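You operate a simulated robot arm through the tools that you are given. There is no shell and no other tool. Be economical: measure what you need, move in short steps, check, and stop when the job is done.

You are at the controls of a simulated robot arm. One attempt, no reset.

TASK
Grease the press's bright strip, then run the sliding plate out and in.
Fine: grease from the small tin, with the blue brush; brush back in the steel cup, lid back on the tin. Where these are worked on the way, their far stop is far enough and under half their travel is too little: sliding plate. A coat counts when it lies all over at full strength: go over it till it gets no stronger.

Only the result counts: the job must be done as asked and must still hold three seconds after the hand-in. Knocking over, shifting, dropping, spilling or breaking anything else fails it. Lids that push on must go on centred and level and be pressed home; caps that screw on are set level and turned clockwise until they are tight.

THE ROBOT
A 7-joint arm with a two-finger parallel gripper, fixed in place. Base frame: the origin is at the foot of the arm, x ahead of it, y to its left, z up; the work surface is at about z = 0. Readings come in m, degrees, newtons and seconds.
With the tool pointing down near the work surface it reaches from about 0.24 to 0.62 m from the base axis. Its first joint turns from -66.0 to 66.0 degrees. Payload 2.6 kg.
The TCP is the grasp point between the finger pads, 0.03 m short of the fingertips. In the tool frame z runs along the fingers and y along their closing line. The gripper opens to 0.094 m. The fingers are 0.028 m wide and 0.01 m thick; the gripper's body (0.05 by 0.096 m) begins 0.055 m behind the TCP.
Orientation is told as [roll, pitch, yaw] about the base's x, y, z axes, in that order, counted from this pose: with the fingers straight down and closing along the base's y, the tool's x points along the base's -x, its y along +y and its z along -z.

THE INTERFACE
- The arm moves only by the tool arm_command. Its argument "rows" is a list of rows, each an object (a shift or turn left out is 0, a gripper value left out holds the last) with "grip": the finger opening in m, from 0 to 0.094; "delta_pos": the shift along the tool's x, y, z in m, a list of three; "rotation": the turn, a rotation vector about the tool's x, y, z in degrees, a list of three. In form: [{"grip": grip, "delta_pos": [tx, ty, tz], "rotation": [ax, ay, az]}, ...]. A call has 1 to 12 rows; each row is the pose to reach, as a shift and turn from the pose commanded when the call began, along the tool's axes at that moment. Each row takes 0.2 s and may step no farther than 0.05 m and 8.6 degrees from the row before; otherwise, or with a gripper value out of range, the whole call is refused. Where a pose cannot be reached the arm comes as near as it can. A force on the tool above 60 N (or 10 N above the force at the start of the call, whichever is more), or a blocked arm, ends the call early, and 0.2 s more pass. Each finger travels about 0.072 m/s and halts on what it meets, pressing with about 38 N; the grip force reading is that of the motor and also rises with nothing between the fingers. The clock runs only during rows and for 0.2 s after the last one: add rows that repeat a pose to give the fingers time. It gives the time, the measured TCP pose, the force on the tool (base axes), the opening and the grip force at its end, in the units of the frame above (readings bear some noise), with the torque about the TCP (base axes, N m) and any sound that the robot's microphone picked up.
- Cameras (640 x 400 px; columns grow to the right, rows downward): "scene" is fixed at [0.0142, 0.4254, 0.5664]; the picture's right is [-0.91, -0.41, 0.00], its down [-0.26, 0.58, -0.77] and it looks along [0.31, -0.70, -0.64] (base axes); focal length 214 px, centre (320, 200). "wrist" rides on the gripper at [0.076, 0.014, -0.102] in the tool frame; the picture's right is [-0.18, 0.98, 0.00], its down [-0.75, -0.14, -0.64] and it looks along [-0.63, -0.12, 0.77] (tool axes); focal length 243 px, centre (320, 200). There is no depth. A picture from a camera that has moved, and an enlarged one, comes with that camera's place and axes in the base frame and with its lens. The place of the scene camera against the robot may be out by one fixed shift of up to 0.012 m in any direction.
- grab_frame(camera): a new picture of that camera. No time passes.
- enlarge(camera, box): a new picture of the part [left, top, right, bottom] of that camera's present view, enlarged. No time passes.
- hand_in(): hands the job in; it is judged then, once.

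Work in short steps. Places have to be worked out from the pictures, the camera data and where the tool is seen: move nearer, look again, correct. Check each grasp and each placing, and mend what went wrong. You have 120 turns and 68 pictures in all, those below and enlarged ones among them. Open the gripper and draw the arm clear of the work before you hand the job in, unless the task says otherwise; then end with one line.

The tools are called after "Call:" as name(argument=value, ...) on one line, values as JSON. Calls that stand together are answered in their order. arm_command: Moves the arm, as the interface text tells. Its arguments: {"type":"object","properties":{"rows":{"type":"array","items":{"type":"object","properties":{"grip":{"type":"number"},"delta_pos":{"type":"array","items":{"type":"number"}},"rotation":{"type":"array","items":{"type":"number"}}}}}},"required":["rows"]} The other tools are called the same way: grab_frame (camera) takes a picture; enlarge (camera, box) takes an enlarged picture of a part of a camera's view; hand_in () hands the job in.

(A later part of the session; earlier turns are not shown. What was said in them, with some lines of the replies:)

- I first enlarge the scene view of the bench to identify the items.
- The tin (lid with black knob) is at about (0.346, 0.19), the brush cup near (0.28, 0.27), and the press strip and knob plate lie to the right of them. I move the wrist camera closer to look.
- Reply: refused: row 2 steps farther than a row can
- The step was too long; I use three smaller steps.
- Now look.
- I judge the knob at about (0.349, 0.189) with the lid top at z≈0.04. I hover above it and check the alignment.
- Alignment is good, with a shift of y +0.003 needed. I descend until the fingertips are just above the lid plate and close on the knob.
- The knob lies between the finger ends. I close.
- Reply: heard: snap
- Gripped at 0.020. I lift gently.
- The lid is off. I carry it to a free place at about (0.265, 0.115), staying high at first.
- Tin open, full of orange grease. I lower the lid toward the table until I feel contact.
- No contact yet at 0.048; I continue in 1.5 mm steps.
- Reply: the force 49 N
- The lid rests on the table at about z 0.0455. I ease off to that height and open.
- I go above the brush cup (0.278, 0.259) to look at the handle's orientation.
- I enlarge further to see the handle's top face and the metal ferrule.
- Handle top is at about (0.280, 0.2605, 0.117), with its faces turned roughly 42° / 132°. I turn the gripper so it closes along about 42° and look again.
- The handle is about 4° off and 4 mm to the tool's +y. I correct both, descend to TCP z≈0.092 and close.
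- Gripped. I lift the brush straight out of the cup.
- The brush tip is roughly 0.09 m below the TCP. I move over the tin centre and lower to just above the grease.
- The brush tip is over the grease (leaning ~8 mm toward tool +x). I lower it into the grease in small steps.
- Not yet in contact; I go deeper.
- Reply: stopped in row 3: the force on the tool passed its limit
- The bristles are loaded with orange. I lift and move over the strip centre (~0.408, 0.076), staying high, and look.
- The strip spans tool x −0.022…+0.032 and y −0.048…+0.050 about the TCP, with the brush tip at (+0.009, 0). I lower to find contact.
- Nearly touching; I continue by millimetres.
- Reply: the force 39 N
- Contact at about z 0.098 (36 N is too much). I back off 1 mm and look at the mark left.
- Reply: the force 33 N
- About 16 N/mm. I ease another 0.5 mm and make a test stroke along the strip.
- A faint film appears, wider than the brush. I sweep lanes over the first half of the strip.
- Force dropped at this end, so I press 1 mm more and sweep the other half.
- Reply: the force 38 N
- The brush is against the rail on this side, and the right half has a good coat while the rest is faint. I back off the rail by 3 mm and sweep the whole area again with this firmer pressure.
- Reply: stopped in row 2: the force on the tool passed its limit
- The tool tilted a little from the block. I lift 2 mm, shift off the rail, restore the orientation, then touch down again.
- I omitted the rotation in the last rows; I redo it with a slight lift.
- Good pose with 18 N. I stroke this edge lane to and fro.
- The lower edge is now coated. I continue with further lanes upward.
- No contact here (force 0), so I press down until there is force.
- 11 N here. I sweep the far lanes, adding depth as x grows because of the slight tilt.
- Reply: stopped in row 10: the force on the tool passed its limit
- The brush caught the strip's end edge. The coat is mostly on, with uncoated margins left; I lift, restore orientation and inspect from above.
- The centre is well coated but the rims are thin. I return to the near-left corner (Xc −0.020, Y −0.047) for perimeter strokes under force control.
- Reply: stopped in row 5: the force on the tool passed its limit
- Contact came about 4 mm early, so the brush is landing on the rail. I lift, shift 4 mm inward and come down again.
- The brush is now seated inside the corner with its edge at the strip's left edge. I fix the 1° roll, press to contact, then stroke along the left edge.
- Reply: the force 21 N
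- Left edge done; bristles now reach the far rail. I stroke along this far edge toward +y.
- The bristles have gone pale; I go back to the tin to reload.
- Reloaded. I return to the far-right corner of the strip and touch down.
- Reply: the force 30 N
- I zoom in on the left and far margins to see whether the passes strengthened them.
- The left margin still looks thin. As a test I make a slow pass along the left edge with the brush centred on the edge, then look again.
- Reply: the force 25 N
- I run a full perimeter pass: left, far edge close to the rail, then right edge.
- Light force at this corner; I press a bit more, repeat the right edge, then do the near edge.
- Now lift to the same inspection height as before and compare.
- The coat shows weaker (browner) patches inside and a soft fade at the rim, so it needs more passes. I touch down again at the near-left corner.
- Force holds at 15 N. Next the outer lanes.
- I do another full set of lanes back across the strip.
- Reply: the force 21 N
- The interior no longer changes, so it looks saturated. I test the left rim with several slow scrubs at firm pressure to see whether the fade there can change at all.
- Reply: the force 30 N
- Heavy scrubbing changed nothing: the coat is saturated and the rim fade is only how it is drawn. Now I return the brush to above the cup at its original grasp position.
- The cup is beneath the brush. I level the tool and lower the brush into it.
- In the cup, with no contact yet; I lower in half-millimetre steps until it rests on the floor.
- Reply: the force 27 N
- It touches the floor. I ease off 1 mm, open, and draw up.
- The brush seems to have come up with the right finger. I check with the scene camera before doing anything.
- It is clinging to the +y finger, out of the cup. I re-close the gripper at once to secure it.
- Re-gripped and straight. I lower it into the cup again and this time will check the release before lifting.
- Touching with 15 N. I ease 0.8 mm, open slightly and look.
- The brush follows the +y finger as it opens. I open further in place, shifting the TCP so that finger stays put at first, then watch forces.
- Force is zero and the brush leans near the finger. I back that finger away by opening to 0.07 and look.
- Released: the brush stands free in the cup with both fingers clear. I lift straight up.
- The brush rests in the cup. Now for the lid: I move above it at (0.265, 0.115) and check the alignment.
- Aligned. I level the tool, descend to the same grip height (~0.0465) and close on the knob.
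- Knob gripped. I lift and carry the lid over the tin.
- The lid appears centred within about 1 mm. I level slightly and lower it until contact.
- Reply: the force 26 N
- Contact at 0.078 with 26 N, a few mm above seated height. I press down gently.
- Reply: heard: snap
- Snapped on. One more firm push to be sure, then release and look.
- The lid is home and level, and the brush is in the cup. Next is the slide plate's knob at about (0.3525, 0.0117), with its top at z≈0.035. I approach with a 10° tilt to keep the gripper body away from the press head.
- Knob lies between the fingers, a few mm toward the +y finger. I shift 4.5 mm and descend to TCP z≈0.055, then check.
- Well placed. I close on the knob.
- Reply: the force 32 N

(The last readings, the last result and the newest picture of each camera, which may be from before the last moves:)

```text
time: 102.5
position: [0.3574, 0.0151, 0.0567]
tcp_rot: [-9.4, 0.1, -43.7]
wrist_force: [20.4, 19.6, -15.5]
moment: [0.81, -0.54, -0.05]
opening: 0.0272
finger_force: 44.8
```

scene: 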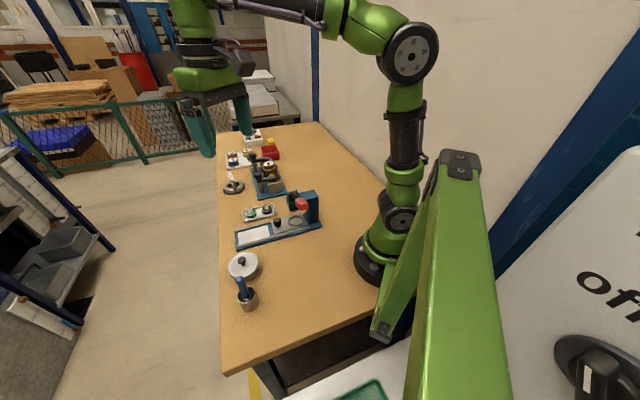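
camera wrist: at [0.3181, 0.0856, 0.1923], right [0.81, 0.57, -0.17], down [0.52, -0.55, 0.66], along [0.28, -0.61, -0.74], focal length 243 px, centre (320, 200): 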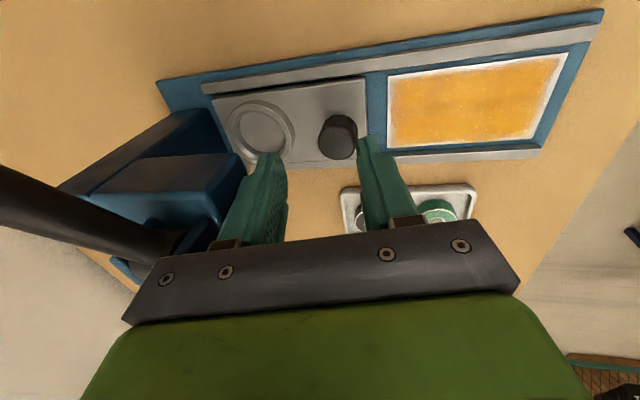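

Gripped (0.027). Now I pull the plate out along the strip axis, first 30 mm.

Call:
arm_command(rows=[{"delta_pos": [0, 0.0099, -0.0017]}, {"delta_pos": [0, 0.0197, -0.0035]}, {"delta_pos": [0, 0.0296, -0.0052]}, {"delta_pos": [0, 0.0296, -0.0052]}])

```text
time: 103.5
position: [0.3769, 0.0346, 0.0566]
tcp_rot: [-9.9, 0.1, -44.0]
wrist_force: [0.2, -2.5, -4.3]
moment: [0.72, 0.17, -0.37]
opening: 0.0275
finger_force: 45.0
```

Sliding freely. I continue.

Call:
arm_command(rows=[{"delta_pos": [0, 0.0148, -0.0026]}, {"delta_pos": [0, 0.0296, -0.0052]}, {"delta_pos": [0, 0.0443, -0.0078]}, {"delta_pos": [0, 0.0443, -0.0078]}])

```text
time: 104.5
position: [0.4086, 0.0672, 0.0562]
tcp_rot: [-9.8, -0.1, -43.9]
wrist_force: [9.3, -8.3, -16.6]
moment: [0.46, -0.28, 0.04]
opening: 0.0272
finger_force: 45.6
```

Some side and lift force builds; I correct slightly and continue toward the far stop in smaller steps.

Call:
arm_command(rows=[{"delta_pos": [-0.0006, 0.008, -0.0007]}, {"delta_pos": [-0.0006, 0.0158, -0.0021]}, {"delta_pos": [-0.0006, 0.0236, -0.0035]}, {"delta_pos": [-0.0006, 0.0314, -0.0049]}])

```text
time: 105.5
position: [0.4259, 0.0824, 0.0561]
tcp_rot: [-10.9, 0.3, -44.8]
wrist_force: [-5.1, -2.8, 4.1]
moment: [0.09, -0.52, 0.09]
opening: 0.0274
finger_force: 44.6
stopped in row 4: the force on the tool passed its limit (the readings are from after the stop); the commanded pose is now the measured one
```

Stopped after about 98 mm of travel, presumably the far stop. I verify with one picture.

Call:
enlarge(camera="scene", box=[215, 190, 335, 275])

```text
4.71 times, centred on (275, 232) of scene
camera zoom: at [0.0141, 0.4254, 0.5664], right [-0.91, -0.41, 0.0], down [-0.26, 0.58, -0.77], along [0.31, -0.7, -0.64], focal length 1009 px, centre (532, 47)
```

zoom: 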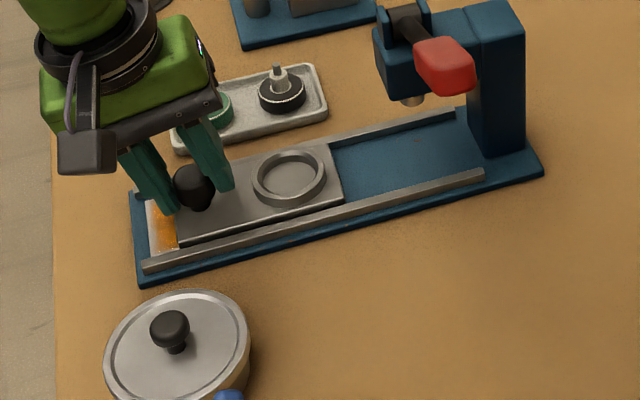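

Plate is well out. I push a little more to confirm it is the hard stop.

Call:
arm_command(rows=[{"delta_pos": [0, 0.002, -0.0004]}, {"delta_pos": [0, 0.004, -0.0008]}, {"delta_pos": [0, 0.006, -0.0011]}])

```text
time: 106.4
position: [0.4264, 0.0837, 0.0565]
tcp_rot: [-11.8, 0.7, -45.5]
wrist_force: [-5.6, -1.8, 2.6]
moment: [0.09, -0.55, 0.14]
opening: 0.0279
finger_force: 44.9
stopped in row 3: the force on the tool passed its limit (the readings are from after the stop); the commanded pose is now the measured one
```

That is the hard stop. Now I push the plate back in, restoring the orientation as it goes.

Call:
arm_command(rows=[{"delta_pos": [-0.0003, -0.0098, 0.0021], "rotation": [-1, -0.3, -0.8]}, {"delta_pos": [-0.0005, -0.0196, 0.0042], "rotation": [-2, -0.6, -1.5]}, {"delta_pos": [-0.0008, -0.0293, 0.0062], "rotation": [-2, -0.6, -1.5]}, {"delta_pos": [-0.0012, -0.044, 0.0094], "rotation": [-2, -0.6, -1.5]}, {"delta_pos": [-0.0012, -0.044, 0.0094], "rotation": [-2, -0.6, -1.5]}])

```text
time: 107.6
position: [0.3942, 0.0528, 0.0563]
tcp_rot: [-9.7, 0.4, -43.9]
wrist_force: [-7.9, 8.1, 4.4]
moment: [0.12, -0.73, 0.15]
opening: 0.0271
finger_force: 44.9
```

Call:
arm_command(rows=[{"delta_pos": [0.0005, -0.0148, 0.0026]}, {"delta_pos": [0.0005, -0.0296, 0.0052]}, {"delta_pos": [0.0005, -0.0443, 0.0077]}, {"delta_pos": [0.0005, -0.0502, 0.0088]}, {"delta_pos": [0.0005, -0.0542, 0.0095]}, {"delta_pos": [0.0005, -0.0571, 0.01]}])

```text
time: 109.0
position: [0.3571, 0.016, 0.0559]
tcp_rot: [-8.9, 0.3, -43.4]
wrist_force: [30.0, 37.9, -19.1]
moment: [1.17, -0.43, -0.25]
opening: 0.027
finger_force: 44.7
```

Plate is back against the inner stop. I ease off, open and lift clear.

Call:
arm_command(rows=[{"delta_pos": [0, 0.0015, -0.0003]}, {"grip": 0.04, "delta_pos": [0, 0.0015, -0.0003]}, {"grip": 0.05, "delta_pos": [0, 0.0015, -0.0003]}, {"grip": 0.05, "delta_pos": [0, 0.0015, -0.0003]}, {"grip": 0.05, "delta_pos": [0, -0.0015, -0.018]}, {"grip": 0.05, "delta_pos": [0, -0.0065, -0.048]}, {"grip": 0.05, "delta_pos": [0, -0.01, -0.075]}, {"grip": 0.05, "delta_pos": [0.03, -0.005, -0.1]}, {"grip": 0.05, "delta_pos": [0.06, 0.01, -0.13]}, {"grip": 0.05, "delta_pos": [0.06, 0.01, -0.13]}])

Call:
enlarge(camera="scene", box=[210, 170, 350, 310])

```text
time: 111.2
position: [0.3326, 0.0726, 0.1828]
tcp_rot: [-9.9, 0.3, -43.9]
wrist_force: [0.3, 0.4, -0.3]
moment: [-0.02, 0.0, 0.02]
opening: 0.05
finger_force: 0.1
```

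```text
2.86 times, centred on (280, 240) of scene
camera zoom: at [0.0141, 0.4254, 0.5664], right [-0.91, -0.41, 0.0], down [-0.26, 0.58, -0.77], along [0.31, -0.7, -0.64], focal length 613 px, centre (434, 86)
```

zoom: 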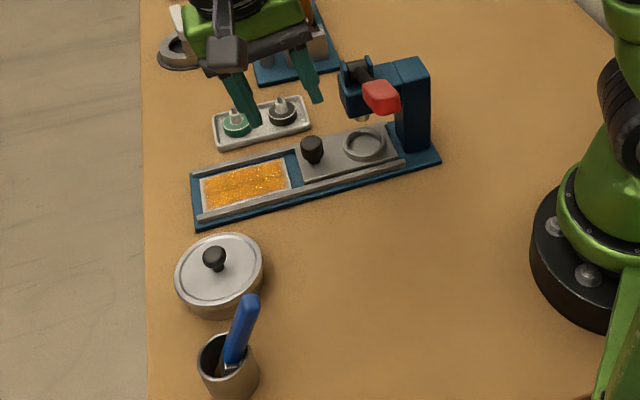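

Everything is in place: plate home, strip coated, lid on, brush in the cup. I raise the arm a little further clear.

Call:
arm_command(rows=[{"delta_pos": [0, 0, -0.04]}, {"delta_pos": [0, 0, -0.08]}, {"delta_pos": [0, 0, -0.11]}, {"delta_pos": [0, 0, -0.11]}])

```text
time: 112.2
position: [0.3471, 0.087, 0.2913]
tcp_rot: [-9.8, 0.3, -43.8]
wrist_force: [0.3, 0.0, 0.0]
moment: [0.01, -0.02, 0.01]
opening: 0.0499
finger_force: 0.1
```

The arm is clear and the gripper open, so I hand in the job.

Call:
hand_in()

```text
The job is handed in.
```

The job is handed in: the strip is greased all over, though the outermost 3–4 mm still looks pale and more scrubbing didn't change it. The sliding plate went out to its far stop and back home, the lid is snapped onto the tin, and the brush is back in the steel cup, leaning on the rim.
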